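You operate a simulated robot arm through the tools that you are given. There is no shell and no other tool. Be economical: measure what you need, move in short steps, check, and stop when the job is done.

You run a simulated robot arm. Do the job below in one go: nothing can be reset, and whatever is moved stays where it is left.

JOB
Put the box that says "gloves" from the top of table t5 on the clear plate. Take the green spring and leave it on top of the pink block. Put the white block on the top of table t5. Open the purple drawer, take the yellow spring on the top of table t7 and put it away in the inside of the purple drawer and shut the drawer again. Put the green-plate switch on the top of table t4 away on the bench top at station 9. Put the M5 white cassette from the top of table t3 on top of the grey screw box and the M4 white cassette on top of the teal carton. The order is free. Set down upright: box, green-plate switch.

Only the result counts: the job must be done as asked and must still hold three seconds after the hand-in. Knocking over, shifting, dropping, spilling or breaking anything else fails it.

ROBOT AND FRAMES
A 7-joint arm with a two-finger parallel gripper on a trunk, on a base that drives. Base frame: it is fixed to the floor where the robot stands at the start and does not move with it; the origin is under the middle of the robot, x ahead of it, y to its left, z up; the surface under the hand at the start is at about z = 80. Units: cm, degrees, N and s.
Its first joint turns from -166.0 to 166.0 degrees. Places, roughly: bench top at station 9 [-170, -440, 80]; blue glove box, yellow tape box [100, 25, 75]; clear plate (15x10x1 cm) [50, 80, 80]; green spring (3x3x3 cm) [70, 60, 80]; green-plate switch [-50, 175, 75]; grey screw box [-550, 225, 75]; inside of the purple drawer [-410, -220, 60]; pink block [100, 50, 75]; purple drawer [-410, -210, 60]; teal carton [-600, 200, 75]; top of table T5 [80, 40, 80]; white block (7x7x2 cm) [160, -20, 80]; white cassette [-550, 200, 75]; yellow spring (3x3x2 cm) [270, -150, 70]. Payload 1.57 kg.
Tool frame: the origin (TCP) lies between the finger pads and is the grasp point; the fingertips stand 3 cm ahead of it; z points along the fingers, y is the line along which they close. Largest opening 8 cm; finger width 1.7, thickness 1.2; the body of the gripper, 4 by 8.2 cm, starts 8 cm behind the TCP.
Orientation is that of the tool frame in the base frame, as [roll, pitch, yaw] about the fixed x, y, z axes, in that order (R = Rz(yaw) Ry(pitch) Rx(roll)). With the fingers straight down and closing along the base's y, the tool's x points along the base's -x, its y along +y and its z along -z.

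CONTROLS
- The arm moves only by the tool jog_arm. Its argument "deltas" is a list of rows, each a list of 7 numbers: the shift along the tool's x, y, z in units of 100 mm (1.0 is 100 mm), then the turn, a rotation vector about the tool's x, y, z in units of 180 degrees (1.0 is 180 degrees), then the gripper command, from -1 (shut) to 1 (fully open), values between in proportion. In form: [[x, y, z, ax, ay, az, hand], ...]. A call has 1 to 20 rows; each row is the pose to reach, as a shift and turn from the pose commanded when the call began, along the tool's axes at that moment. A call with a number of a shift or a turn outside -1 to 1 is refused whole. Each row takes 0.2 s and may step no farther than 5 cm and 8.6 degrees from the row before; otherwise, or with a gripper value out of range, the whole call is refused. Where a pose cannot be reached the arm comes as near as it can. A force on the tool above 40 N (or 10 N above the force at the start of the call, whichever is more), or a blocked arm, ends the call early, and 0.2 s more pass. Each finger travels about 15.3 cm/s and halts on what it meets, pressing with about 37 N; the grip force reading is that of the motor and also rises with nothing between the fingers. The clock runs only during rows and for 0.2 s after the last one: add rows that repeat a pose to give the fingers time. The reply holds the time, the measured pose of the TCP, the force on the tool along the base axes, the opening and the grip force, in the units named above and with some noise, with the torque about the TCP (base axes, N m) and any sound that the robot's microphone picked up.
- Cameras (640 x 400 px; columns grow to the right, rows downward): "scene" is now at [-2.36, 23.37, 136.62]; the picture's right is [0.51, -0.86, 0.00], its down [-0.51, -0.30, -0.80] and it looks along [0.69, 0.41, -0.59] (base axes); focal length 270 px, centre (320, 200). "wrist" rides on the gripper at [7.2, -0.7, -12.2] in the tool frame; the picture's right is [0.09, 1.00, 0.00], its down [-0.84, 0.08, -0.54] and it looks along [-0.54, 0.05, 0.84] (tool axes); focal length 238 px, centre (320, 200). There is no depth. A picture from a camera that has moved, and an enlarged one, comes with that camera's place and axes in the base frame and with its lens.
- snapshot(camera): a new picture of that camera. It takes no simulated time.
- roll_base(legs): drives the robot by 1 to 6 legs, each [ahead, left, turn to the left] in cm, cm and degrees, along the robot's own axes; the way and the turn of a leg run together, so that a leg with both is an arc; at most 150 cm and 180 degrees a leg. The arm and the cameras ride along, it lands a little off, and it stops where it bumps. It gives what a move gives.
- aim_head(pan, tilt): turns the head with the scene camera to pan (to the left, within 143 degrees either way) and tilt (down, from -29 to 69), counted from straight ahead of the robot. It gives what a move gives.
- inspect(camera, box): a new picture of the part [left, top, right, bottom] of that camera's present view, enlarged. It takes no simulated time.
- job_done(): hands the job in; it is judged then, once.

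Go step by step. Nothing tells you exact positions but the pictures and the camera data: compare them with the known pose of the tool, close in by small moves and look again before you grip or let go. The budget is 483 turns and 228 pictures, counting those below and the enlarged ones. Unless the task says otherwise, let go and move clear before handing in, and close with one line.

The tools are called after ">>>" by a JSON object that holds its "op" and its "data". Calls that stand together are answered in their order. jog_arm: Moves the arm, as the interface text tells. Its arguments: {"type":"object","properties":{"deltas":{"type":"array","items":{"type":"array","items":{"type":"number"}}}},"required":["deltas"]} The other tools are called the same way: roll_base (legs) drives the base; aim_head (pan, tilt) turns the head that bears the scene camera; snapshot (camera) takes a picture; inspect (camera, box) takes an enlarged picture of a part of a camera's view; job_done () hands the job in.

At the start:

```text
t: 0.0
position: [43.83, 32.2, 113.04]
tcp_rot: [-179.9, 0.0, 180.0]
wrist_force: [-1.1, 0.1, -0.4]
moment: [0.02, -0.01, -0.02]
grip_width: 8.0
gripper_force: 0.1
robot x, y, heading: [0.03, 0.24, -0.1]
head pan, tilt: [30.6, 36.4]
```

scene: 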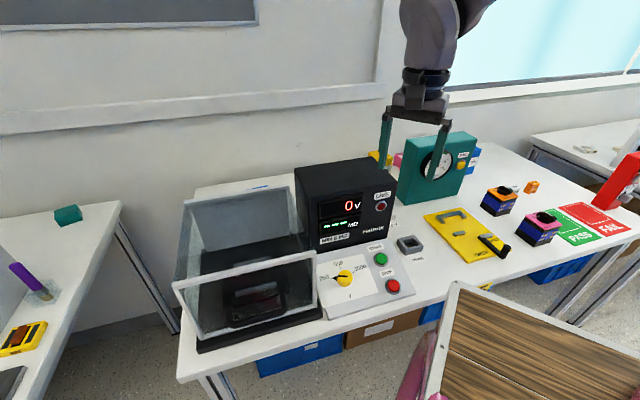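
wrist: 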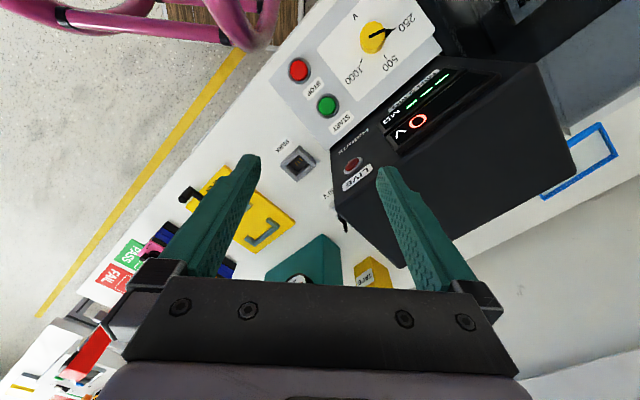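

I see a table with a tester, a teal gauge and several small parts ahead-left. I'll look around to find the items first.

>>> {"op": "inspect", "data": {"camera": "scene", "box": [340, 120, 640, 300]}}

>>> {"op": "aim_head", "data": {"pan": -10, "tilt": 30}}

>>> {"op": "snapshot", "data": {"camera": "scene"}}

>>> {"op": "aim_head", "data": {"pan": 80, "tilt": 30}}

>>> {"op": "snapshot", "data": {"camera": "scene"}}

```text
2.13 times, centred on (490, 210) of scene
camera zoom: at [-2.36, 23.37, 136.62], right [0.51, -0.86, 0.0], down [-0.51, -0.3, -0.8], along [0.69, 0.41, -0.59], focal length 575 px, centre (-43, 179)
```

zoom: 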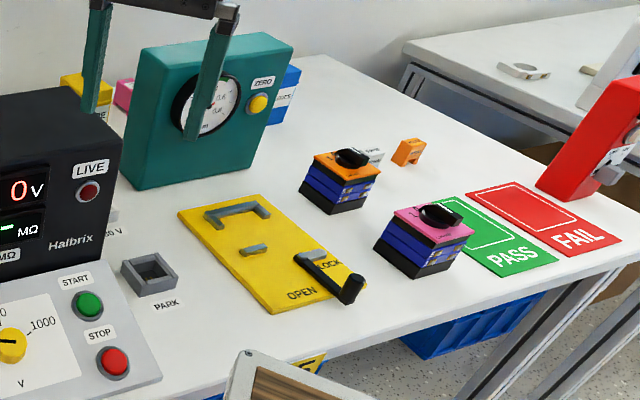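

```text
t: 1.1
position: [43.92, 32.24, 112.87]
tcp_rot: [179.9, 0.1, -179.9]
wrist_force: [0.5, -0.3, 0.0]
moment: [0.0, 0.0, 0.0]
grip_width: 8.02
gripper_force: 0.1
robot x, y, heading: [0.11, -0.37, -0.0]
head pan, tilt: [-10.0, 30.0]
```

```text
224 pictures are left
camera scene: at [-0.97, 17.36, 137.62], right [-0.17, -0.98, 0.0], down [-0.49, 0.09, -0.87], along [0.85, -0.15, -0.5], focal length 270 px, centre (320, 200)
```

scene: 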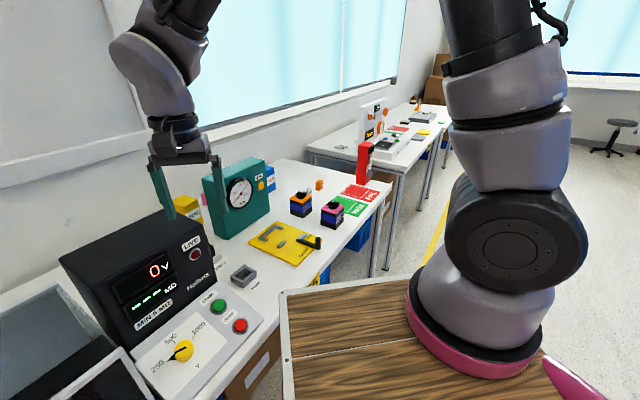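

```text
t: 2.7
position: [43.85, 32.25, 112.92]
tcp_rot: [-179.9, 0.0, -180.0]
wrist_force: [-1.3, -0.2, 0.2]
moment: [0.0, 0.0, 0.01]
grip_width: 8.0
gripper_force: 0.0
robot x, y, heading: [0.08, 0.06, 0.0]
head pan, tilt: [80.0, 30.0]
```

```text
223 pictures are left
camera scene: at [-8.3, 27.83, 137.62], right [0.98, -0.17, 0.0], down [-0.09, -0.49, -0.87], along [0.15, 0.85, -0.5], focal length 270 px, centre (320, 200)
```

scene: 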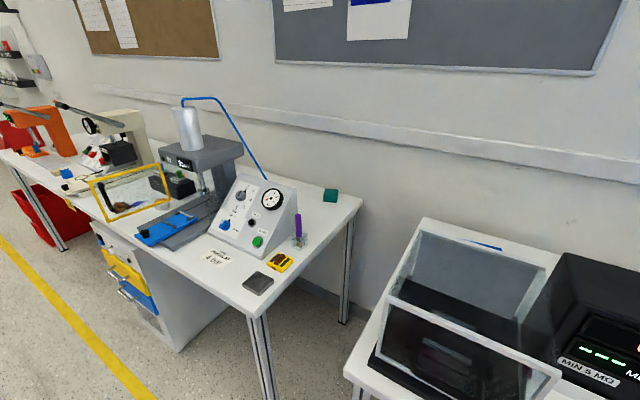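

T5 runs diagonally in front: its front edge goes roughly from (2,56) to (98,-30), and the boxes sit behind the gauge. I'll raise the arm, then turn the base to face the table squarely.

>>> {"op": "jog_arm", "data": {"deltas": [[0, -0.4, -0.3, 0, 0, 0, 1], [0, -0.8, -0.6, 0, 0, 0, 1], [0, -1, -1, 0, 0, 0, 1]]}}

>>> {"op": "roll_base", "data": {"legs": [[0, 0, 48]]}}

>>> {"op": "snapshot", "data": {"camera": "wrist"}}

>>> {"op": "aim_head", "data": {"pan": -15, "tilt": 35}}

>>> {"op": "snapshot", "data": {"camera": "scene"}}

```text
t: 3.5
position: [43.86, 22.29, 123.08]
tcp_rot: [180.0, -0.1, -180.0]
wrist_force: [-0.8, 1.1, 0.5]
moment: [0.0, 0.06, -0.01]
grip_width: 8.0
gripper_force: 0.1
robot x, y, heading: [-0.34, 0.0, 0.1]
head pan, tilt: [80.0, 30.0]
```

```text
t: 6.1
position: [12.17, 47.79, 123.02]
tcp_rot: [180.0, -0.1, -131.4]
wrist_force: [-0.6, 0.2, 0.8]
moment: [-0.01, 0.02, 0.03]
grip_width: 8.0
gripper_force: 0.0
robot x, y, heading: [0.54, 0.26, 48.6]
head pan, tilt: [80.0, 30.0]
```

```text
222 pictures are left
camera wrist: at [8.02, 41.7, 135.34], right [-0.81, 0.59, 0.0], down [0.49, 0.68, 0.54], along [0.32, 0.44, -0.84], focal length 238 px, centre (320, 200)
```

wrist: 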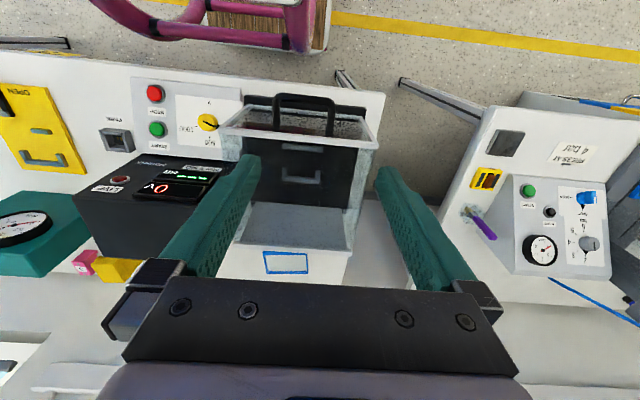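

```text
t: 7.8
position: [12.24, 47.62, 123.15]
tcp_rot: [180.0, 0.0, -131.3]
wrist_force: [-0.8, 0.0, 0.8]
moment: [0.02, 0.02, 0.01]
grip_width: 8.0
gripper_force: 0.1
robot x, y, heading: [0.28, -0.01, 48.7]
head pan, tilt: [-15.0, 35.0]
```

```text
221 pictures are left
camera scene: at [-13.43, 9.84, 136.84], right [0.56, -0.83, 0.0], down [-0.48, -0.32, -0.82], along [0.68, 0.46, -0.57], focal length 270 px, centre (320, 200)
```

scene: 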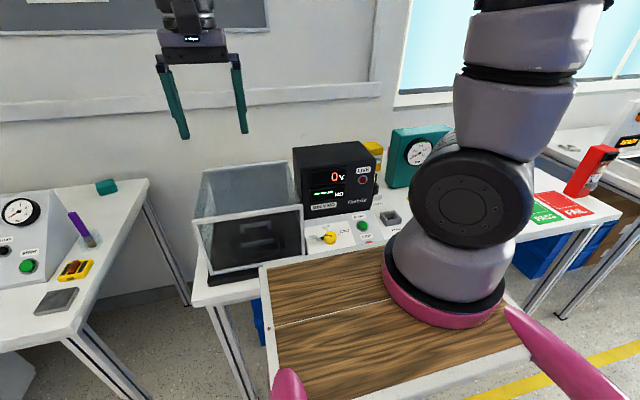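

The clear plate (blue rim) is at about (51,83), and the pink block is at about (101,44), both behind the devices. I'll slide the base to the right along the table to get a view of the back area.

>>> {"op": "roll_base", "data": {"legs": [[0, -35, 0]]}}

>>> {"op": "snapshot", "data": {"camera": "wrist"}}

>>> {"op": "snapshot", "data": {"camera": "scene"}}

```text
t: 10.1
position: [39.02, 24.23, 123.0]
tcp_rot: [-180.0, 0.0, -131.4]
wrist_force: [0.2, 0.1, 0.7]
moment: [-0.01, -0.02, 0.01]
grip_width: 8.0
gripper_force: 0.0
robot x, y, heading: [26.4, -23.6, 48.7]
head pan, tilt: [-15.0, 35.0]
```

```text
220 pictures are left
camera wrist: at [34.67, 18.32, 135.34], right [-0.81, 0.59, 0.0], down [0.5, 0.68, 0.54], along [0.32, 0.44, -0.84], focal length 238 px, centre (320, 200)
```

wrist: 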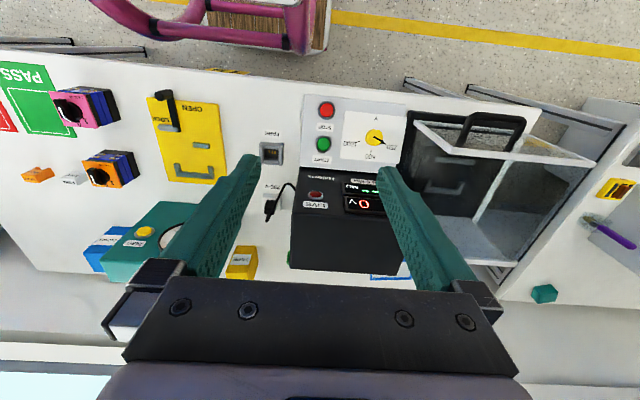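

```text
219 pictures are left
camera scene: at [13.13, -13.49, 136.84], right [0.55, -0.83, 0.0], down [-0.48, -0.32, -0.82], along [0.68, 0.45, -0.57], focal length 270 px, centre (320, 200)
```

scene: 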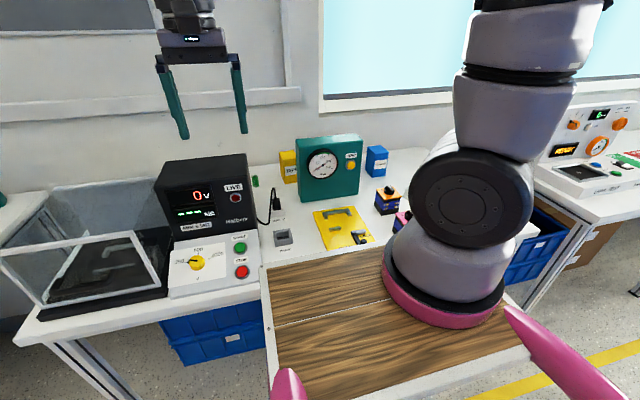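

>>> {"op": "inspect", "data": {"camera": "scene", "box": [230, 130, 420, 250]}}

>>> {"op": "inspect", "data": {"camera": "wrist", "box": [60, 180, 440, 300]}}

```text
3.33 times, centred on (325, 190) of scene
camera zoom: at [13.13, -13.49, 136.84], right [0.55, -0.83, 0.0], down [-0.48, -0.32, -0.82], along [0.68, 0.45, -0.57], focal length 899 px, centre (303, 233)
```

zoom: 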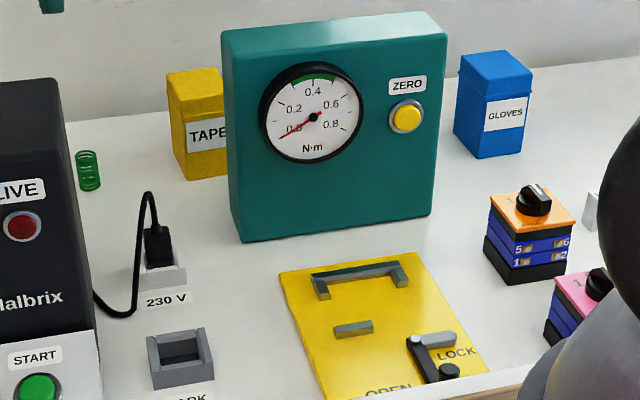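

```text
1.68 times, centred on (250, 240) of wrist
camera zoom: at [34.67, 18.32, 135.34], right [-0.81, 0.59, 0.0], down [0.5, 0.68, 0.54], along [0.32, 0.44, -0.84], focal length 401 px, centre (438, 133)
```

zoom: 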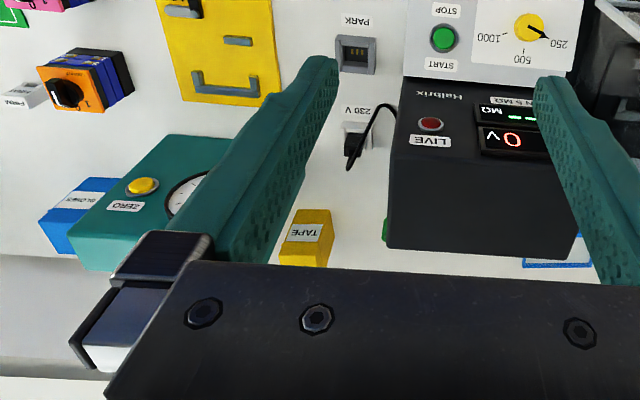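

The blue box reads GLOVES and stands right of the gauge at about (110,22). The green spring is right of the tester at about (75,58), and the pink block is behind the gauge. I'll shift the base a bit more, then reach for the glove box.

>>> {"op": "roll_base", "data": {"legs": [[4, -25, 0]]}}

>>> {"op": "jog_arm", "data": {"deltas": [[-0.4, -0.3, 0, 0, 0, 0, 1], [-0.8, -0.6, 0, 0, 0, 0, 1], [-1, -1, 0, 0, 0, 0, 1]]}}

>>> {"op": "jog_arm", "data": {"deltas": [[-0.4, -0.3, 0, 0, 0, 0, 1], [-0.8, -0.6, 0, 0, 0, 0, 1], [-1, -1, 0, 0, 0, 0, 1]]}}

>>> {"op": "jog_arm", "data": {"deltas": [[-0.4, -0.3, 0, 0, 0, 0, 1], [-0.8, -0.6, 0, 0, 0, 0, 1], [-0.9, -0.9, 0, 0, 0, 0, 1]]}}

>>> {"op": "snapshot", "data": {"camera": "wrist"}}

>>> {"op": "snapshot", "data": {"camera": "scene"}}

```text
t: 11.9
position: [60.26, 10.87, 123.02]
tcp_rot: [-180.0, 0.0, -131.3]
wrist_force: [-0.2, -0.6, 0.3]
moment: [0.01, 0.01, -0.02]
grip_width: 8.02
gripper_force: 0.1
robot x, y, heading: [48.04, -37.24, 48.7]
head pan, tilt: [-15.0, 35.0]
```

```text
t: 12.7
position: [74.21, 11.82, 122.88]
tcp_rot: [-179.9, 0.0, -131.2]
wrist_force: [-0.7, 0.1, 0.2]
moment: [0.02, -0.07, -0.01]
grip_width: 7.99
gripper_force: 0.0
robot x, y, heading: [47.54, -36.87, 48.8]
head pan, tilt: [-15.0, 35.0]
```

```text
t: 13.5
position: [88.29, 12.66, 123.02]
tcp_rot: [-180.0, 0.0, -131.2]
wrist_force: [-0.3, -0.4, -1.6]
moment: [0.03, -0.04, 0.02]
grip_width: 8.02
gripper_force: 0.0
robot x, y, heading: [48.13, -36.57, 48.9]
head pan, tilt: [-15.0, 35.0]
```

```text
t: 14.3
position: [101.14, 13.4, 123.03]
tcp_rot: [-180.0, -0.1, -131.3]
wrist_force: [-0.9, -0.3, 1.0]
moment: [-0.03, -0.03, -0.02]
grip_width: 8.02
gripper_force: 0.1
robot x, y, heading: [48.08, -36.8, 48.5]
head pan, tilt: [-15.0, 35.0]
```

```text
216 pictures are left
camera wrist: at [96.91, 7.56, 135.43], right [-0.81, 0.59, 0.0], down [0.49, 0.68, 0.54], along [0.32, 0.44, -0.84], focal length 238 px, centre (320, 200)
```

wrist: 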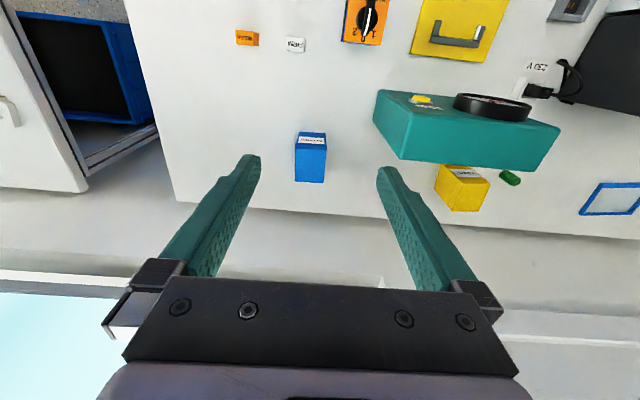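

```text
215 pictures are left
camera scene: at [34.45, -26.98, 136.83], right [0.55, -0.83, 0.0], down [-0.48, -0.32, -0.82], along [0.68, 0.45, -0.57], focal length 270 px, centre (320, 200)
```

scene: 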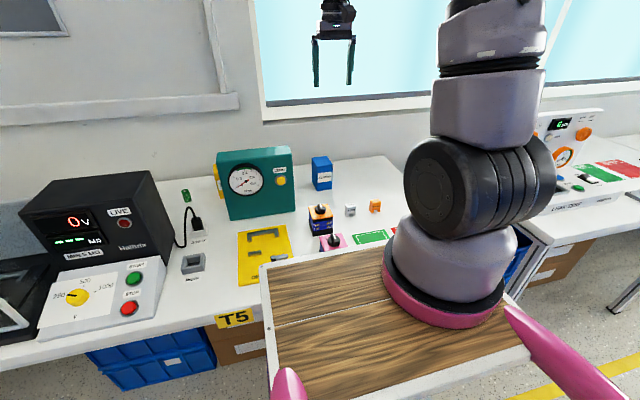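

The glove box centre is at about (110.8,23.4), its top is near z 89.6 and it is about 6 cm wide. I'll go above it and check before descending.

>>> {"op": "jog_arm", "data": {"deltas": [[-0.35, 0, 0.3, 0, 0, 0, 1], [-0.7, -0.07, 0.6, 0, 0, 0, 1], [-1, -0.07, 0.9, 0, 0, 0, 1]]}}

>>> {"op": "jog_arm", "data": {"deltas": [[-0.2, 0, 0.4, 0, 0, 0, 1], [-0.39, 0, 0.7, 0, 0, 0, 1], [-0.39, 0, 0.9, 0, 0, 0, 1]]}}

>>> {"op": "snapshot", "data": {"camera": "wrist"}}

>>> {"op": "snapshot", "data": {"camera": "scene"}}

```text
t: 15.1
position: [108.29, 20.34, 113.99]
tcp_rot: [-180.0, 0.1, -131.3]
wrist_force: [0.5, -0.1, 1.0]
moment: [0.03, 0.0, 0.0]
grip_width: 7.99
gripper_force: 0.1
robot x, y, heading: [47.87, -36.72, 48.6]
head pan, tilt: [-15.0, 35.0]
```

```text
t: 15.9
position: [111.05, 23.34, 104.94]
tcp_rot: [-179.9, 0.0, -131.3]
wrist_force: [-0.3, 0.3, 0.1]
moment: [0.02, 0.01, 0.02]
grip_width: 8.01
gripper_force: 0.1
robot x, y, heading: [47.62, -36.74, 48.7]
head pan, tilt: [-15.0, 35.0]
```

```text
214 pictures are left
camera wrist: at [106.74, 17.5, 117.35], right [-0.81, 0.59, 0.0], down [0.49, 0.68, 0.54], along [0.32, 0.44, -0.84], focal length 238 px, centre (320, 200)
```

wrist: 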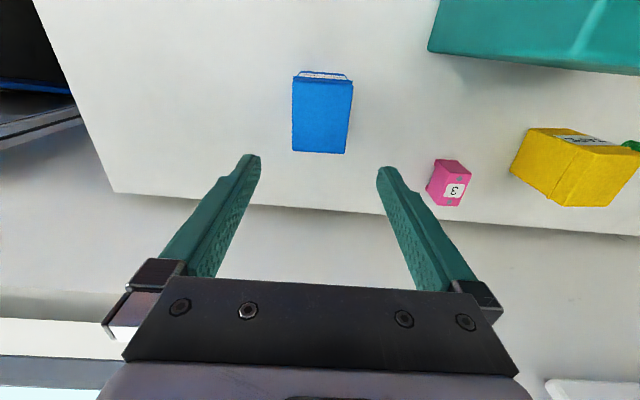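

```text
213 pictures are left
camera scene: at [34.47, -26.99, 136.84], right [0.55, -0.83, 0.0], down [-0.48, -0.32, -0.82], along [0.68, 0.45, -0.57], focal length 270 px, centre (320, 200)
```

scene: 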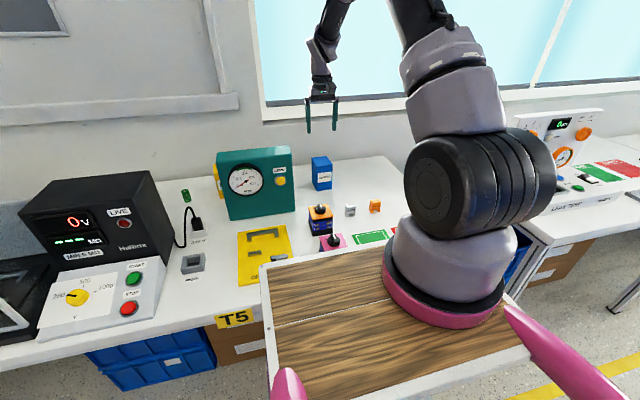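

The box sits well between the fingers, about 4° rotated to the tool. I'll correct that and descend half way.

>>> {"op": "jog_arm", "data": {"deltas": [[0.02, 0.02, 0.4, 0, 0, -0.02, 1], [0.02, 0.02, 0.8, 0, 0, -0.02, 1], [0.02, 0.02, 0.9, 0, 0, -0.02, 1]]}}

>>> {"op": "snapshot", "data": {"camera": "wrist"}}

```text
t: 16.7
position: [110.52, 23.41, 95.88]
tcp_rot: [-180.0, 0.0, -127.8]
wrist_force: [-0.7, 0.0, -0.3]
moment: [0.02, 0.01, -0.01]
grip_width: 8.0
gripper_force: 0.0
robot x, y, heading: [47.9, -36.59, 48.6]
head pan, tilt: [-15.0, 35.0]
```

```text
212 pictures are left
camera wrist: at [106.71, 17.23, 108.32], right [-0.84, 0.54, 0.0], down [0.45, 0.71, 0.54], along [0.29, 0.46, -0.84], focal length 238 px, centre (320, 200)
```

wrist: 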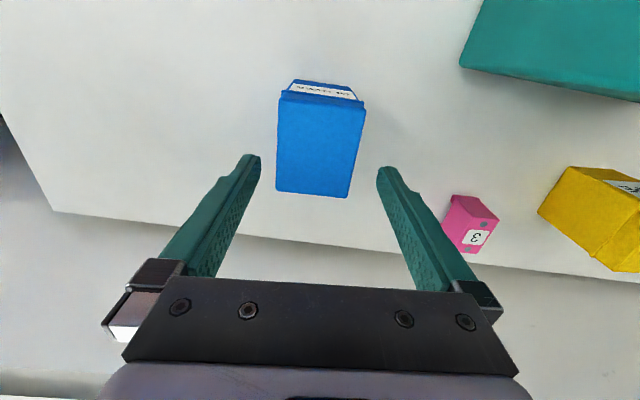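

>>> {"op": "jog_arm", "data": {"deltas": [[0, -0.02, 0.3, 0, 0, 0, 1], [0, -0.02, 0.7, 0, 0, 0, 1], [0, -0.02, 1, 0, 0, 0, 1], [0, -0.02, 1, 0, 0, 0, -1], [0, -0.02, 1, 0, 0, 0, -1], [0, -0.02, 1, 0, 0, 0, -1]]}}

>>> {"op": "snapshot", "data": {"camera": "wrist"}}

```text
t: 18.1
position: [110.65, 23.33, 85.85]
tcp_rot: [-180.0, 0.0, -127.7]
wrist_force: [-1.1, 0.0, 0.0]
moment: [0.02, 0.0, -0.03]
grip_width: 6.22
gripper_force: 37.0
robot x, y, heading: [47.68, -36.77, 48.4]
head pan, tilt: [-15.0, 35.0]
```

```text
211 pictures are left
camera wrist: at [106.8, 17.08, 98.25], right [-0.84, 0.54, 0.0], down [0.45, 0.71, 0.54], along [0.29, 0.46, -0.84], focal length 238 px, centre (320, 200)
```

wrist: 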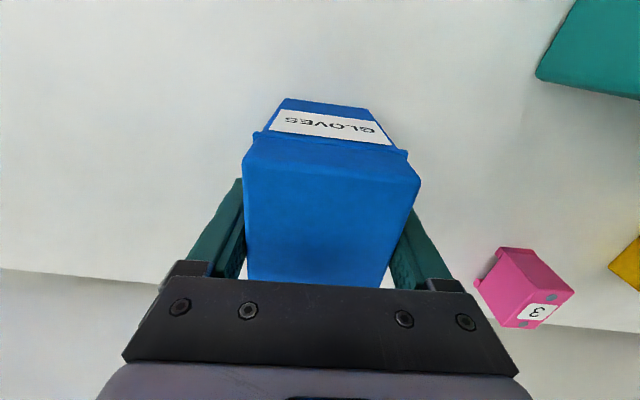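

The glove box is gripped (6.2 cm). I'll lift it clear of the gauge and drive left to the clear plate.

>>> {"op": "jog_arm", "data": {"deltas": [[0, 0, -0.3, 0, 0, 0, -1], [0, 0, -0.7, 0, 0, 0, -1], [0, 0, -1, 0, 0, 0, -1]]}}

>>> {"op": "jog_arm", "data": {"deltas": [[0, 0, -0.4, 0, 0, 0, -1], [0, 0, -0.8, 0, 0, 0, -1], [0, 0, -1, 0, 0, 0, -1]]}}

>>> {"op": "jog_arm", "data": {"deltas": [[0, 0, -0.4, 0, 0, 0, -1], [0, 0, -0.8, 0, 0, 0, -1], [0, 0, -1, 0, 0, 0, -1]]}}

>>> {"op": "roll_base", "data": {"legs": [[0, 68, 0]]}}

>>> {"op": "snapshot", "data": {"camera": "wrist"}}

>>> {"op": "snapshot", "data": {"camera": "scene"}}

```text
t: 18.9
position: [110.5, 23.31, 95.9]
tcp_rot: [179.9, 0.1, -127.6]
wrist_force: [0.4, 0.6, -1.8]
moment: [-0.01, 0.05, 0.01]
grip_width: 6.2
gripper_force: 36.9
robot x, y, heading: [47.77, -37.32, 48.6]
head pan, tilt: [-15.0, 35.0]
```

```text
t: 19.7
position: [110.65, 23.34, 105.93]
tcp_rot: [-180.0, 0.0, -127.7]
wrist_force: [0.1, -0.4, -1.6]
moment: [-0.03, 0.02, 0.04]
grip_width: 6.21
gripper_force: 37.6
robot x, y, heading: [47.8, -36.61, 48.6]
head pan, tilt: [-15.0, 35.0]
```

```text
t: 20.5
position: [110.61, 23.35, 116.12]
tcp_rot: [179.9, 0.1, -127.7]
wrist_force: [0.5, 0.3, -1.3]
moment: [0.0, -0.01, 0.0]
grip_width: 6.24
gripper_force: 37.8
robot x, y, heading: [47.93, -36.63, 48.7]
head pan, tilt: [-15.0, 35.0]
```

```text
t: 24.3
position: [59.54, 67.98, 115.96]
tcp_rot: [-180.0, 0.0, -127.4]
wrist_force: [0.6, -1.0, -0.8]
moment: [0.0, -0.01, 0.02]
grip_width: 6.17
gripper_force: 37.6
robot x, y, heading: [-2.93, 7.38, 49.2]
head pan, tilt: [-15.0, 35.0]
```

```text
210 pictures are left
camera wrist: at [55.73, 61.85, 128.35], right [-0.85, 0.53, 0.0], down [0.45, 0.71, 0.54], along [0.29, 0.46, -0.84], focal length 238 px, centre (320, 200)
```

wrist: 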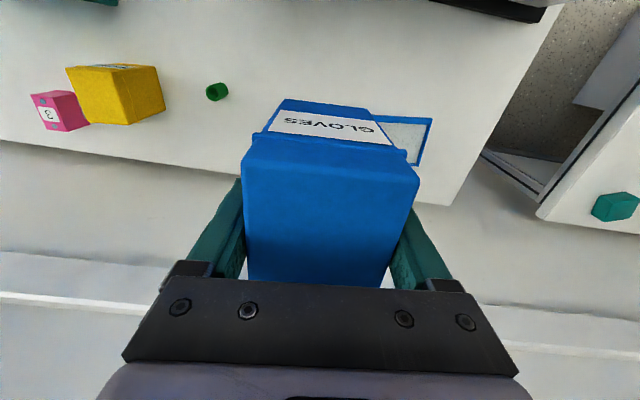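

```text
209 pictures are left
camera scene: at [-16.37, 17.48, 136.84], right [0.56, -0.83, 0.0], down [-0.48, -0.32, -0.82], along [0.68, 0.46, -0.57], focal length 270 px, centre (320, 200)
```

scene: 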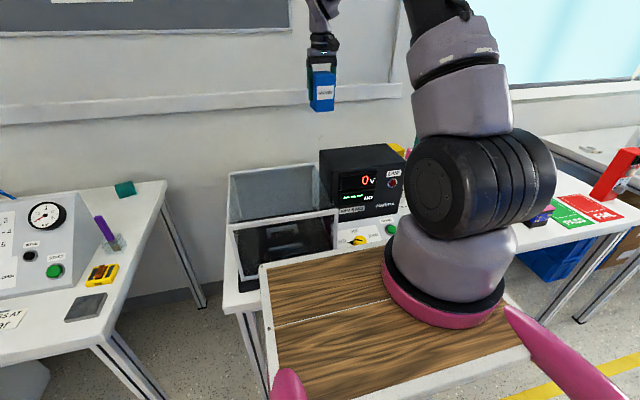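

The plate's right end is visible; its centre comes out at (52.3,83.4), rotated about 3° from the box. I'll move over it and go down part way.

>>> {"op": "jog_arm", "data": {"deltas": [[-0.2, 0.4, 0, 0, 0, -0.01, -1], [-0.4, 0.8, 0, 0, 0, -0.019, -1], [-0.5, 1, 0, 0, 0, -0.019, -1]]}}

>>> {"op": "jog_arm", "data": {"deltas": [[-0.1, 0.25, 0.3, 0, 0, 0, -1], [-0.31, 0.5, 0.7, 0, 0, 0, -1], [-0.31, 0.5, 1, 0, 0, 0, -1]]}}

>>> {"op": "jog_arm", "data": {"deltas": [[0, 0, 0.4, 0, 0, 0, -1], [0, 0, 0.8, 0, 0, 0, -1], [0, 0, 1, 0, 0, 0, -1]]}}

>>> {"op": "snapshot", "data": {"camera": "wrist"}}

```text
t: 25.1
position: [54.64, 78.13, 116.06]
tcp_rot: [180.0, 0.0, -124.1]
wrist_force: [-0.1, -1.1, -2.4]
moment: [0.04, 0.04, -0.01]
grip_width: 6.22
gripper_force: 37.1
robot x, y, heading: [-2.7, 7.78, 48.7]
head pan, tilt: [-15.0, 35.0]
```

```text
refused: row 2 steps farther than a row can; nothing moved
```

```text
t: 25.9
position: [54.75, 78.1, 106.15]
tcp_rot: [180.0, -0.1, -124.2]
wrist_force: [-0.7, 0.6, -1.1]
moment: [0.04, -0.03, -0.02]
grip_width: 6.17
gripper_force: 37.6
robot x, y, heading: [-2.95, 7.92, 48.8]
head pan, tilt: [-15.0, 35.0]
```

```text
208 pictures are left
camera wrist: at [51.21, 71.62, 118.44], right [-0.88, 0.48, 0.0], down [0.41, 0.74, 0.54], along [0.26, 0.48, -0.84], focal length 238 px, centre (320, 200)
```

wrist: 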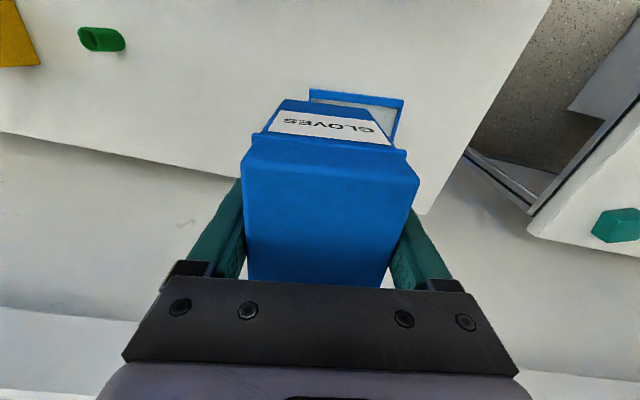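

>>> {"op": "jog_arm", "data": {"deltas": [[-0.15, 0.27, 0.2, 0, 0, 0, -1], [-0.29, 0.53, 0.5, 0, 0, 0, -1], [-0.29, 0.53, 0.9, 0, 0, 0, -1]]}}

>>> {"op": "snapshot", "data": {"camera": "wrist"}}

>>> {"op": "aim_head", "data": {"pan": 0, "tilt": 35}}

>>> {"op": "snapshot", "data": {"camera": "scene"}}

```text
t: 26.7
position: [51.85, 83.46, 97.13]
tcp_rot: [-179.9, 0.1, -124.1]
wrist_force: [0.1, -0.4, -0.3]
moment: [0.03, -0.03, 0.0]
grip_width: 6.17
gripper_force: 36.7
robot x, y, heading: [-3.16, 7.49, 48.9]
head pan, tilt: [-15.0, 35.0]
```

```text
207 pictures are left
camera wrist: at [48.42, 77.06, 109.5], right [-0.88, 0.48, 0.0], down [0.4, 0.74, 0.54], along [0.26, 0.48, -0.84], focal length 238 px, centre (320, 200)
```

wrist: 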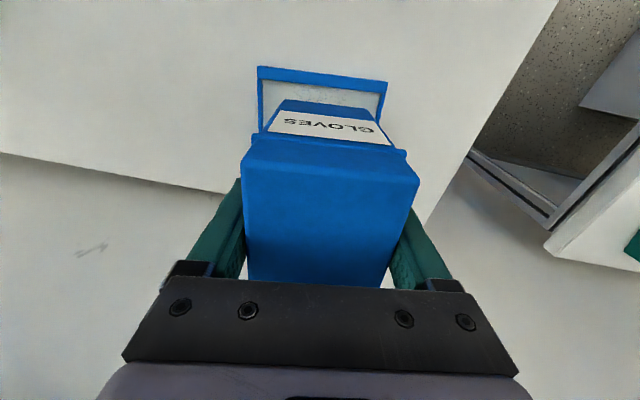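

```text
t: 27.4
position: [51.88, 83.54, 97.14]
tcp_rot: [-180.0, 0.0, -124.2]
wrist_force: [-0.5, 0.5, -1.9]
moment: [-0.03, -0.01, -0.01]
grip_width: 6.17
gripper_force: 37.0
robot x, y, heading: [-2.84, 7.81, 49.0]
head pan, tilt: [0.0, 35.0]
```

```text
206 pictures are left
camera scene: at [-17.88, 19.21, 136.84], right [0.75, -0.66, 0.0], down [-0.38, -0.43, -0.82], along [0.54, 0.62, -0.57], focal length 270 px, centre (320, 200)
```

scene: 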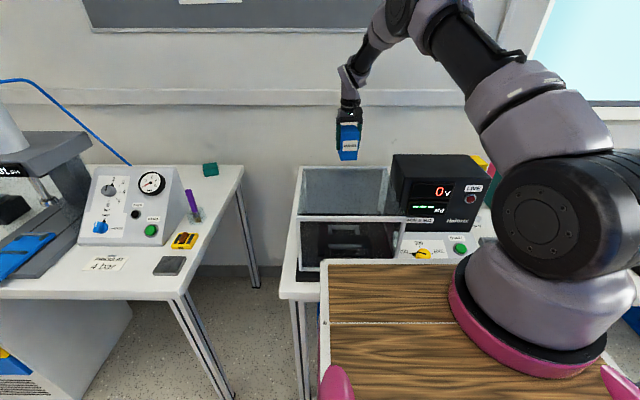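

>>> {"op": "jog_arm", "data": {"deltas": [[0, 0, 0.4, 0, 0, 0, -1], [0, 0, 0.75, 0, 0, 0, -1], [0, 0, 0.95, 0, 0, 0, -1], [0, 0, 1.0, 0, 0, 0, -1]]}}

>>> {"op": "snapshot", "data": {"camera": "wrist"}}

>>> {"op": "inspect", "data": {"camera": "scene", "box": [270, 90, 430, 210]}}

```text
t: 28.4
position: [51.8, 83.49, 87.08]
tcp_rot: [-180.0, 0.1, -124.1]
wrist_force: [-0.5, -0.5, -1.4]
moment: [0.0, 0.03, -0.06]
grip_width: 6.19
gripper_force: 36.6
robot x, y, heading: [-2.92, 7.46, 48.8]
head pan, tilt: [0.0, 35.0]
```

```text
205 pictures are left
camera wrist: at [48.4, 77.07, 99.43], right [-0.88, 0.48, 0.0], down [0.4, 0.74, 0.54], along [0.26, 0.48, -0.84], focal length 238 px, centre (320, 200)
```

wrist: 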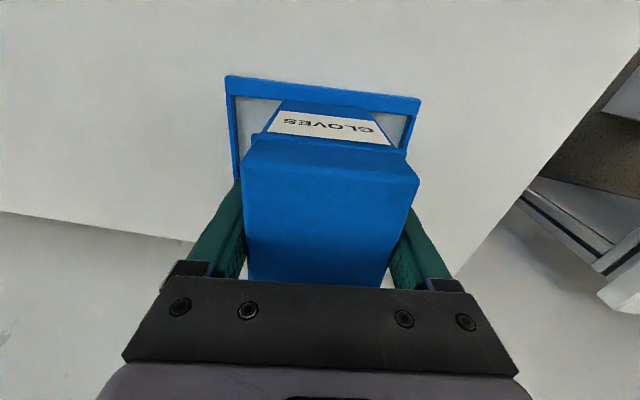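

```text
3.33 times, centred on (350, 150) of scene
camera zoom: at [-17.89, 19.2, 136.84], right [0.75, -0.66, 0.0], down [-0.38, -0.43, -0.82], along [0.54, 0.62, -0.57], focal length 899 px, centre (220, 367)
```

zoom: 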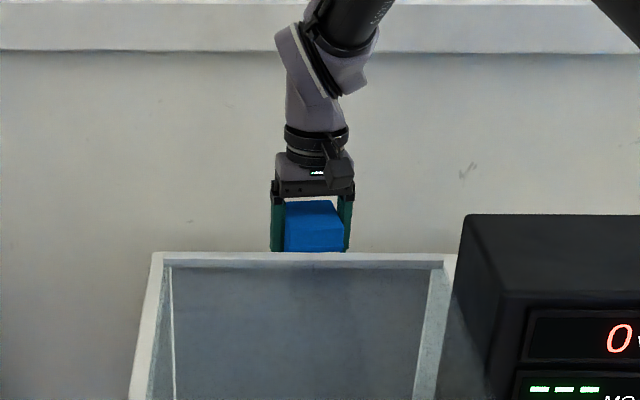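

>>> {"op": "jog_arm", "data": {"deltas": [[0, 0, 0.02, 0, 0, 0, -1], [0, 0, 0.04, 0, 0, 0, -1]]}}

```text
t: 29.0
position: [51.85, 83.43, 86.8]
tcp_rot: [-180.0, 0.1, -124.1]
wrist_force: [-2.1, -3.8, 14.9]
moment: [-0.77, 0.46, -0.02]
grip_width: 6.19
gripper_force: 36.5
robot x, y, heading: [-3.07, 7.2, 49.0]
head pan, tilt: [0.0, 35.0]
```

Contact is felt near the box's front edge. I'll look closely whether it sits on a rim.

>>> {"op": "inspect", "data": {"camera": "wrist", "box": [200, 60, 440, 210]}}

```text
2.67 times, centred on (320, 135) of wrist
camera zoom: at [48.4, 77.05, 99.17], right [-0.88, 0.48, 0.0], down [0.4, 0.74, 0.54], along [0.26, 0.48, -0.84], focal length 636 px, centre (320, 373)
```

zoom: 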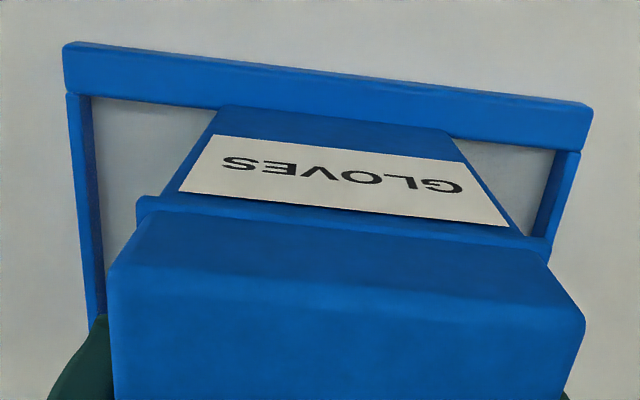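

>>> {"op": "jog_arm", "data": {"deltas": [[0, 0, 0, 0, 0, 0, 0.0], [0, 0, 0, 0, 0, 0, 1], [0, 0, 0, 0, 0, 0, 1]]}}

>>> {"op": "jog_arm", "data": {"deltas": [[0, 0, -0.3, 0, 0, 0, 1], [0, 0, -0.7, 0, 0, 0, 1], [0, 0, -1, 0, 0, 0, 1]]}}

>>> {"op": "snapshot", "data": {"camera": "wrist"}}

>>> {"op": "inspect", "data": {"camera": "wrist", "box": [220, 40, 420, 180]}}

```text
t: 29.8
position: [51.86, 83.59, 86.6]
tcp_rot: [-180.0, 0.0, -124.1]
wrist_force: [0.8, 0.8, 0.2]
moment: [0.03, -0.01, -0.01]
grip_width: 7.98
gripper_force: 0.0
robot x, y, heading: [-2.86, 7.4, 49.0]
head pan, tilt: [0.0, 35.0]
```

```text
t: 30.6
position: [51.98, 83.42, 96.61]
tcp_rot: [180.0, 0.0, -124.1]
wrist_force: [0.4, -0.4, -0.7]
moment: [-0.02, -0.03, -0.02]
grip_width: 8.01
gripper_force: 0.0
robot x, y, heading: [-3.07, 7.57, 48.8]
head pan, tilt: [0.0, 35.0]
```

```text
202 pictures are left
camera wrist: at [48.42, 77.02, 108.97], right [-0.88, 0.48, 0.0], down [0.4, 0.74, 0.54], along [0.26, 0.47, -0.84], focal length 238 px, centre (320, 200)
```

wrist: 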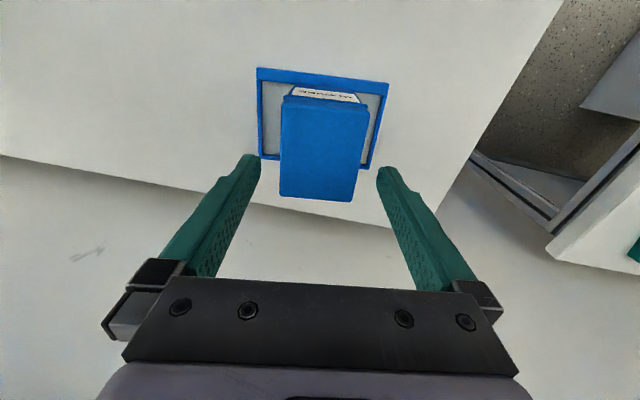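

```text
2.86 times, centred on (320, 110) of wrist
camera zoom: at [48.42, 77.02, 108.97], right [-0.88, 0.48, 0.0], down [0.4, 0.74, 0.54], along [0.26, 0.47, -0.84], focal length 681 px, centre (320, 457)
```

zoom: 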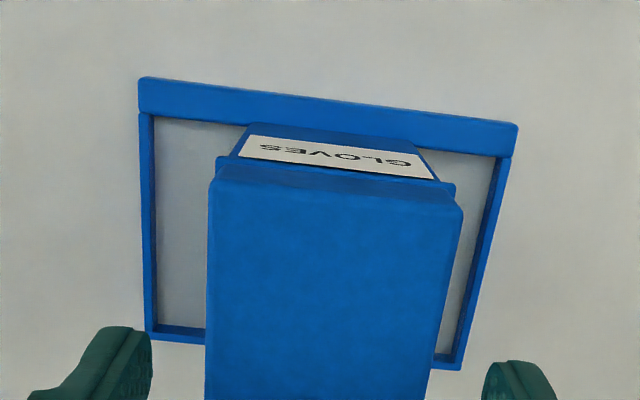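

The glove box is settled on the plate. Next is the green spring: I'll rise, move right and look from above.

>>> {"op": "jog_arm", "data": {"deltas": [[0, 0, -0.4, 0, 0, 0, 1], [0, 0, -0.8, 0, 0, 0, 1], [0, 0, -1, 0, 0, 0, 1]]}}

>>> {"op": "jog_arm", "data": {"deltas": [[0, 0, -0.4, 0, 0, 0, 1], [0.2, 0, -0.8, 0, 0, -0.04, 1], [0.3, 0, -1, 0, 0, -0.08, 1], [0.3, 0, -1, 0, 0, -0.12, 1], [0.3, 0, -1, 0, 0, -0.16, 1], [0.3, 0, -1, 0, 0, -0.2, 1], [0.3, 0, -1, 0, 0, -0.24, 1], [0.3, 0, -1, 0, 0, -0.28, 1], [0.3, 0, -1, 0, 0, -0.32, 1], [0.3, 0, -1, 0, 0, -0.36, 1], [0.3, 0, -1, 0, 0, -0.4, 1], [0.3, 0, -1, 0, 0, -0.44, 1], [0.3, 0, -1, 0, 0, -0.46, 1]]}}

>>> {"op": "roll_base", "data": {"legs": [[0, -30, 0]]}}

>>> {"op": "snapshot", "data": {"camera": "wrist"}}

>>> {"op": "snapshot", "data": {"camera": "scene"}}

```text
t: 31.4
position: [51.95, 83.36, 106.69]
tcp_rot: [179.9, 0.0, -124.0]
wrist_force: [-0.2, -0.5, -0.6]
moment: [-0.02, 0.0, -0.01]
grip_width: 8.01
gripper_force: 0.1
robot x, y, heading: [-2.79, 7.82, 49.0]
head pan, tilt: [0.0, 35.0]
```

```text
t: 34.2
position: [50.26, 81.06, 116.67]
tcp_rot: [179.9, 0.1, -41.2]
wrist_force: [0.8, 0.2, 0.9]
moment: [0.02, 0.02, -0.01]
grip_width: 7.99
gripper_force: 0.1
robot x, y, heading: [-2.98, 7.64, 49.0]
head pan, tilt: [0.0, 35.0]
```

```text
t: 36.3
position: [72.87, 61.17, 116.57]
tcp_rot: [180.0, -0.1, -41.3]
wrist_force: [0.0, -0.2, 0.1]
moment: [0.02, -0.03, 0.02]
grip_width: 7.97
gripper_force: 0.0
robot x, y, heading: [19.66, -11.96, 48.9]
head pan, tilt: [0.0, 35.0]
```

```text
200 pictures are left
camera wrist: at [78.76, 56.94, 128.95], right [-0.59, -0.81, 0.0], down [-0.68, 0.49, 0.54], along [-0.44, 0.32, -0.84], focal length 238 px, centre (320, 200)
```

wrist: 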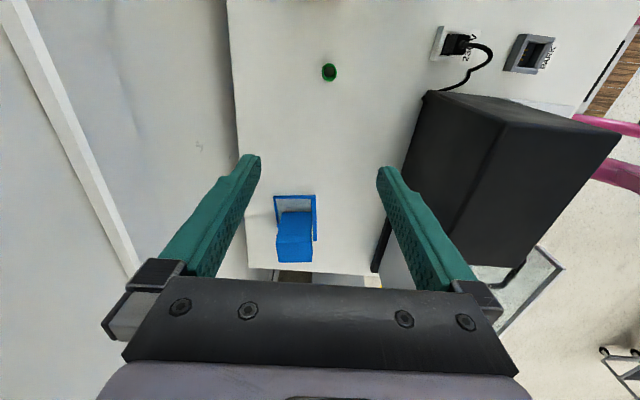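

```text
199 pictures are left
camera scene: at [4.76, -0.54, 136.84], right [0.75, -0.66, 0.0], down [-0.38, -0.43, -0.82], along [0.54, 0.62, -0.57], focal length 270 px, centre (320, 200)
```

scene: 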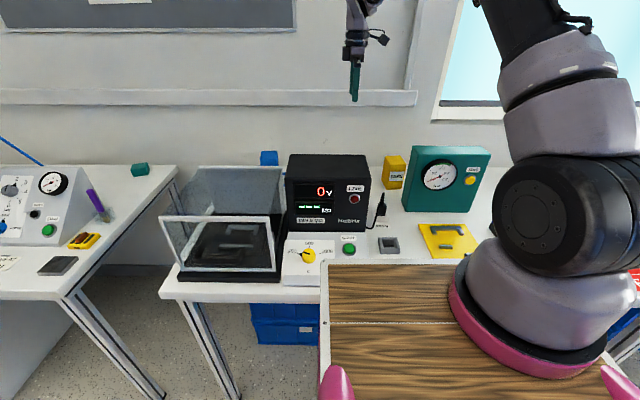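

The spring is clearly visible at (74.7,57.9), with free space behind the tester's corner. I'll move above it and go down.

>>> {"op": "jog_arm", "data": {"deltas": [[0.2, 0.06, 0.3, 0, 0, 0, 1], [0.35, 0.125, 0.7, 0, 0, 0, 1], [0.35, 0.125, 1, 0, 0, 0, 1]]}}

>>> {"op": "jog_arm", "data": {"deltas": [[0, 0, 0.4, 0, 0, 0, 1], [0, 0, 0.8, 0, 0, 0, 1], [0, 0, 1, 0, 0, 0, 1]]}}

>>> {"op": "snapshot", "data": {"camera": "wrist"}}

```text
t: 37.1
position: [74.82, 57.86, 106.55]
tcp_rot: [-180.0, 0.0, -41.3]
wrist_force: [0.5, 0.1, 0.1]
moment: [0.01, -0.01, -0.01]
grip_width: 8.01
gripper_force: 0.0
robot x, y, heading: [19.62, -12.3, 49.1]
head pan, tilt: [0.0, 35.0]
```

```text
t: 37.9
position: [74.7, 58.12, 96.65]
tcp_rot: [180.0, 0.0, -41.3]
wrist_force: [-0.2, -0.4, 0.5]
moment: [-0.02, -0.01, 0.02]
grip_width: 8.01
gripper_force: 0.0
robot x, y, heading: [19.97, -12.0, 48.7]
head pan, tilt: [0.0, 35.0]
```

```text
198 pictures are left
camera wrist: at [80.58, 53.68, 108.95], right [-0.59, -0.81, 0.0], down [-0.68, 0.49, 0.54], along [-0.44, 0.32, -0.84], focal length 238 px, centre (320, 200)
```

wrist: 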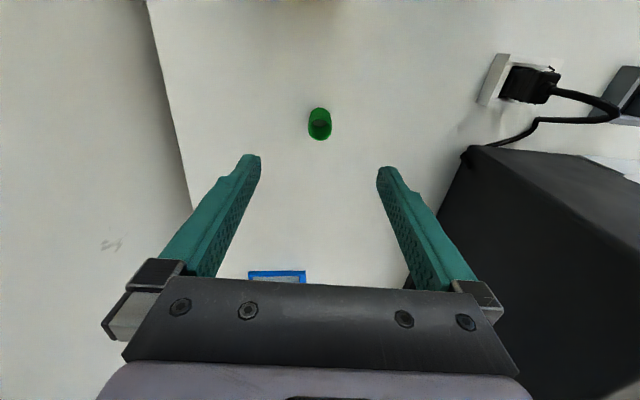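

>>> {"op": "jog_arm", "data": {"deltas": [[-0.02, 0, 0.4, 0, 0, 0, 1], [-0.02, 0, 0.7, 0, 0, 0, 1], [-0.02, 0, 0.9, 0, 0, 0, 1]]}}

>>> {"op": "snapshot", "data": {"camera": "wrist"}}

```text
t: 38.7
position: [74.65, 58.3, 87.5]
tcp_rot: [179.9, 0.0, -41.3]
wrist_force: [-0.4, 0.1, -0.3]
moment: [0.02, -0.03, 0.0]
grip_width: 8.01
gripper_force: 0.0
robot x, y, heading: [19.51, -12.36, 48.8]
head pan, tilt: [0.0, 35.0]
```

```text
197 pictures are left
camera wrist: at [80.43, 53.86, 99.91], right [-0.59, -0.81, 0.0], down [-0.68, 0.49, 0.54], along [-0.44, 0.32, -0.84], focal length 238 px, centre (320, 200)
```

wrist: 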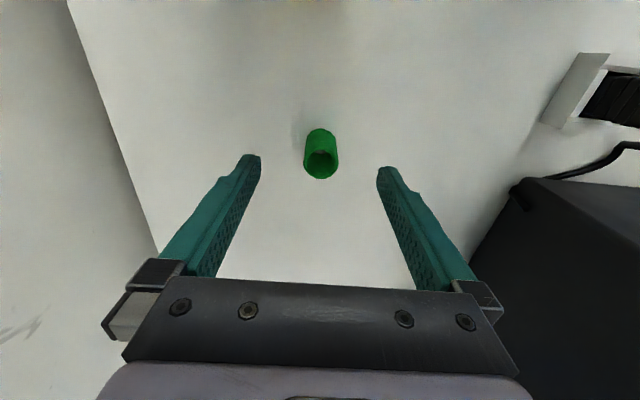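

>>> {"op": "jog_arm", "data": {"deltas": [[0, 0, 0.25, 0, 0, 0, 1], [0, 0, 0.42, 0, 0, 0, 1], [0, 0, 0.42, 0, 0, 0, -1], [0, 0, 0.42, 0, 0, 0, -1], [0, 0, 0.42, 0, 0, 0, -1], [0, 0, 0.42, 0, 0, 0, -1]]}}

>>> {"op": "jog_arm", "data": {"deltas": [[0, 0, -0.3, 0, 0, 0, -1], [0, 0, -0.7, 0, 0, 0, -1], [0, 0, -1, 0, 0, 0, -1]]}}

>>> {"op": "snapshot", "data": {"camera": "wrist"}}

```text
t: 40.1
position: [74.45, 58.18, 83.48]
tcp_rot: [179.9, 0.0, -41.3]
wrist_force: [-0.5, -0.5, -0.6]
moment: [0.0, 0.02, 0.01]
grip_width: 2.4
gripper_force: 36.0
robot x, y, heading: [19.69, -12.16, 48.8]
head pan, tilt: [0.0, 35.0]
```

```text
t: 40.9
position: [74.56, 58.39, 93.48]
tcp_rot: [179.9, 0.0, -41.4]
wrist_force: [-0.6, 0.2, -1.3]
moment: [-0.01, 0.05, -0.02]
grip_width: 2.43
gripper_force: 36.0
robot x, y, heading: [20.28, -11.85, 48.6]
head pan, tilt: [0.0, 35.0]
```

```text
196 pictures are left
camera wrist: at [80.42, 53.98, 105.82], right [-0.59, -0.81, 0.0], down [-0.68, 0.49, 0.54], along [-0.44, 0.32, -0.84], focal length 238 px, centre (320, 200)
```

wrist: 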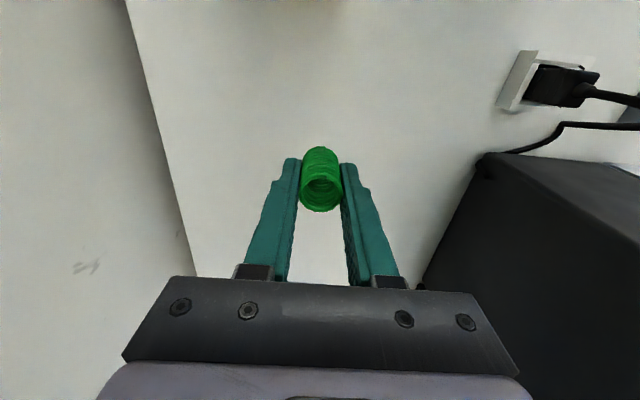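

The spring is held (2.4 cm). I'll lift, turn the hand back to its usual yaw, and drive right to the pink block.

>>> {"op": "jog_arm", "data": {"deltas": [[0, 0, -0.4, 0, 0, 0, -1], [0, 0, -0.8, 0, 0, 0, -1], [0, 0, -1, 0, 0, 0, -1]]}}

>>> {"op": "jog_arm", "data": {"deltas": [[0, 0, -0.4, 0, 0, 0.04, -1], [0, 0, -0.8, 0, 0, 0.08, -1], [0, 0, -1, 0, 0, 0.12, -1], [0, 0, -1, 0, 0, 0.16, -1], [0, 0, -1, 0, 0, 0.2, -1], [0, 0, -1, 0, 0, 0.24, -1], [0, 0, -1, 0, 0, 0.28, -1], [0, 0, -1, 0, 0, 0.32, -1], [0, 0, -1, 0, 0, 0.36, -1], [0, 0, -1, 0, 0, 0.4, -1], [0, 0, -1, 0, 0, 0.44, -1], [0, 0, -1, 0, 0, 0.48, -1], [0, 0, -1, 0, 0, 0.5, -1]]}}

>>> {"op": "roll_base", "data": {"legs": [[0, -28, 0]]}}

>>> {"op": "snapshot", "data": {"camera": "wrist"}}

```text
t: 41.7
position: [74.43, 58.29, 103.45]
tcp_rot: [-180.0, -0.1, -41.2]
wrist_force: [0.4, 0.3, -1.4]
moment: [-0.02, 0.02, -0.01]
grip_width: 2.45
gripper_force: 35.7
robot x, y, heading: [19.66, -11.89, 49.2]
head pan, tilt: [0.0, 35.0]
```

```text
t: 44.5
position: [74.49, 58.07, 113.35]
tcp_rot: [180.0, -0.1, -131.4]
wrist_force: [-0.9, 0.0, -0.2]
moment: [0.01, 0.02, 0.0]
grip_width: 2.4
gripper_force: 35.9
robot x, y, heading: [19.72, -12.03, 48.8]
head pan, tilt: [0.0, 35.0]
```

```text
t: 46.4
position: [95.94, 39.6, 113.36]
tcp_rot: [180.0, 0.0, -131.4]
wrist_force: [0.2, 0.9, -1.1]
moment: [0.02, 0.0, -0.01]
grip_width: 2.41
gripper_force: 35.9
robot x, y, heading: [40.78, -30.36, 48.8]
head pan, tilt: [0.0, 35.0]
```

```text
195 pictures are left
camera wrist: at [91.58, 33.68, 125.73], right [-0.81, 0.59, 0.0], down [0.5, 0.68, 0.54], along [0.32, 0.44, -0.84], focal length 238 px, centre (320, 200)
```

wrist: 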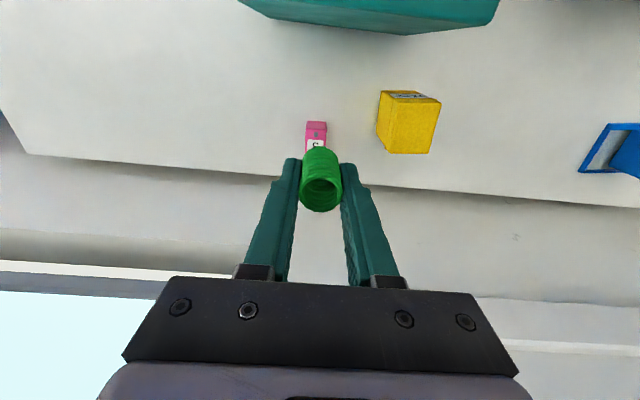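

>>> {"op": "jog_arm", "data": {"deltas": [[-0.2, 0, 0.3, 0, 0, 0, -1], [-0.4, 0.02, 0.7, 0, 0, 0, -1], [-0.6, 0.02, 1, 0, 0, 0, -1]]}}

>>> {"op": "jog_arm", "data": {"deltas": [[0, 0, 0.4, 0, 0, 0, -1], [0, 0, 0.7, 0, 0, 0, -1]]}}

>>> {"op": "snapshot", "data": {"camera": "wrist"}}

>>> {"op": "aim_head", "data": {"pan": 15, "tilt": 30}}

>>> {"op": "snapshot", "data": {"camera": "scene"}}

```text
t: 47.2
position: [99.65, 44.19, 103.4]
tcp_rot: [-180.0, 0.1, -131.5]
wrist_force: [-0.6, -0.8, 0.4]
moment: [0.01, -0.05, 0.02]
grip_width: 2.39
gripper_force: 36.2
robot x, y, heading: [40.81, -30.29, 48.6]
head pan, tilt: [0.0, 35.0]
```

```text
t: 47.8
position: [99.49, 44.33, 96.34]
tcp_rot: [-179.9, 0.0, -131.5]
wrist_force: [-0.2, -0.6, 0.3]
moment: [0.05, -0.01, -0.01]
grip_width: 2.4
gripper_force: 35.6
robot x, y, heading: [40.91, -30.53, 48.7]
head pan, tilt: [0.0, 35.0]
```

```text
194 pictures are left
camera wrist: at [95.35, 38.32, 108.72], right [-0.81, 0.59, 0.0], down [0.5, 0.68, 0.54], along [0.32, 0.44, -0.84], focal length 238 px, centre (320, 200)
```

wrist: 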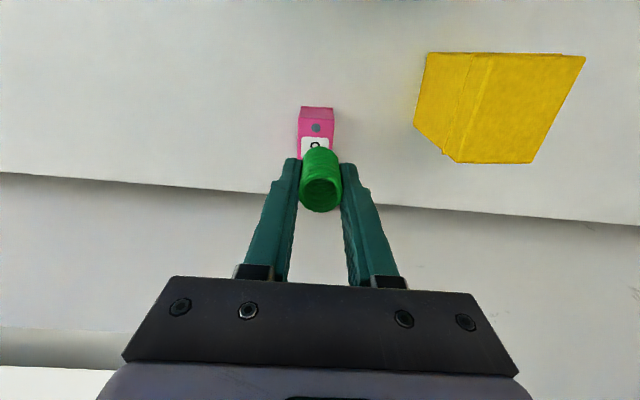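

```text
t: 48.6
position: [99.53, 44.28, 96.37]
tcp_rot: [-180.0, -0.1, -131.3]
wrist_force: [-0.8, 0.2, -1.6]
moment: [0.0, 0.01, -0.02]
grip_width: 2.41
gripper_force: 36.0
robot x, y, heading: [40.85, -30.49, 48.7]
head pan, tilt: [15.0, 30.0]
```

```text
193 pictures are left
camera scene: at [24.05, -17.41, 137.62], right [0.9, -0.44, 0.0], down [-0.22, -0.45, -0.87], along [0.38, 0.78, -0.5], focal length 270 px, centre (320, 200)
```

scene: 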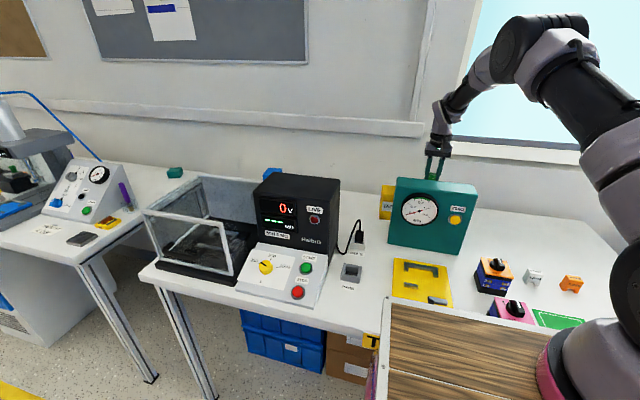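

>>> {"op": "inspect", "data": {"camera": "wrist", "box": [270, 90, 370, 220]}}

```text
3.08 times, centred on (320, 155) of wrist
camera zoom: at [95.36, 38.34, 108.74], right [-0.81, 0.59, 0.0], down [0.5, 0.68, 0.54], along [0.32, 0.44, -0.84], focal length 733 px, centre (320, 338)
```

zoom: 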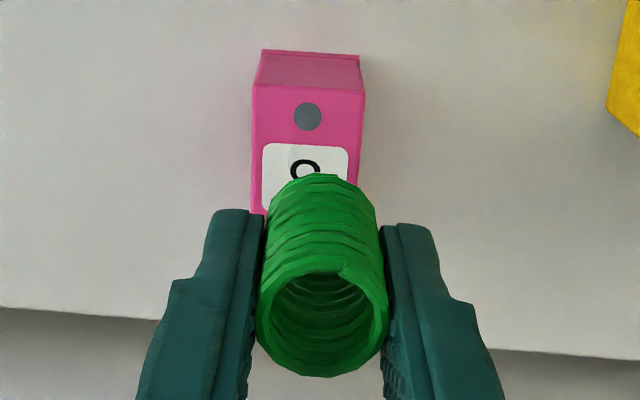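

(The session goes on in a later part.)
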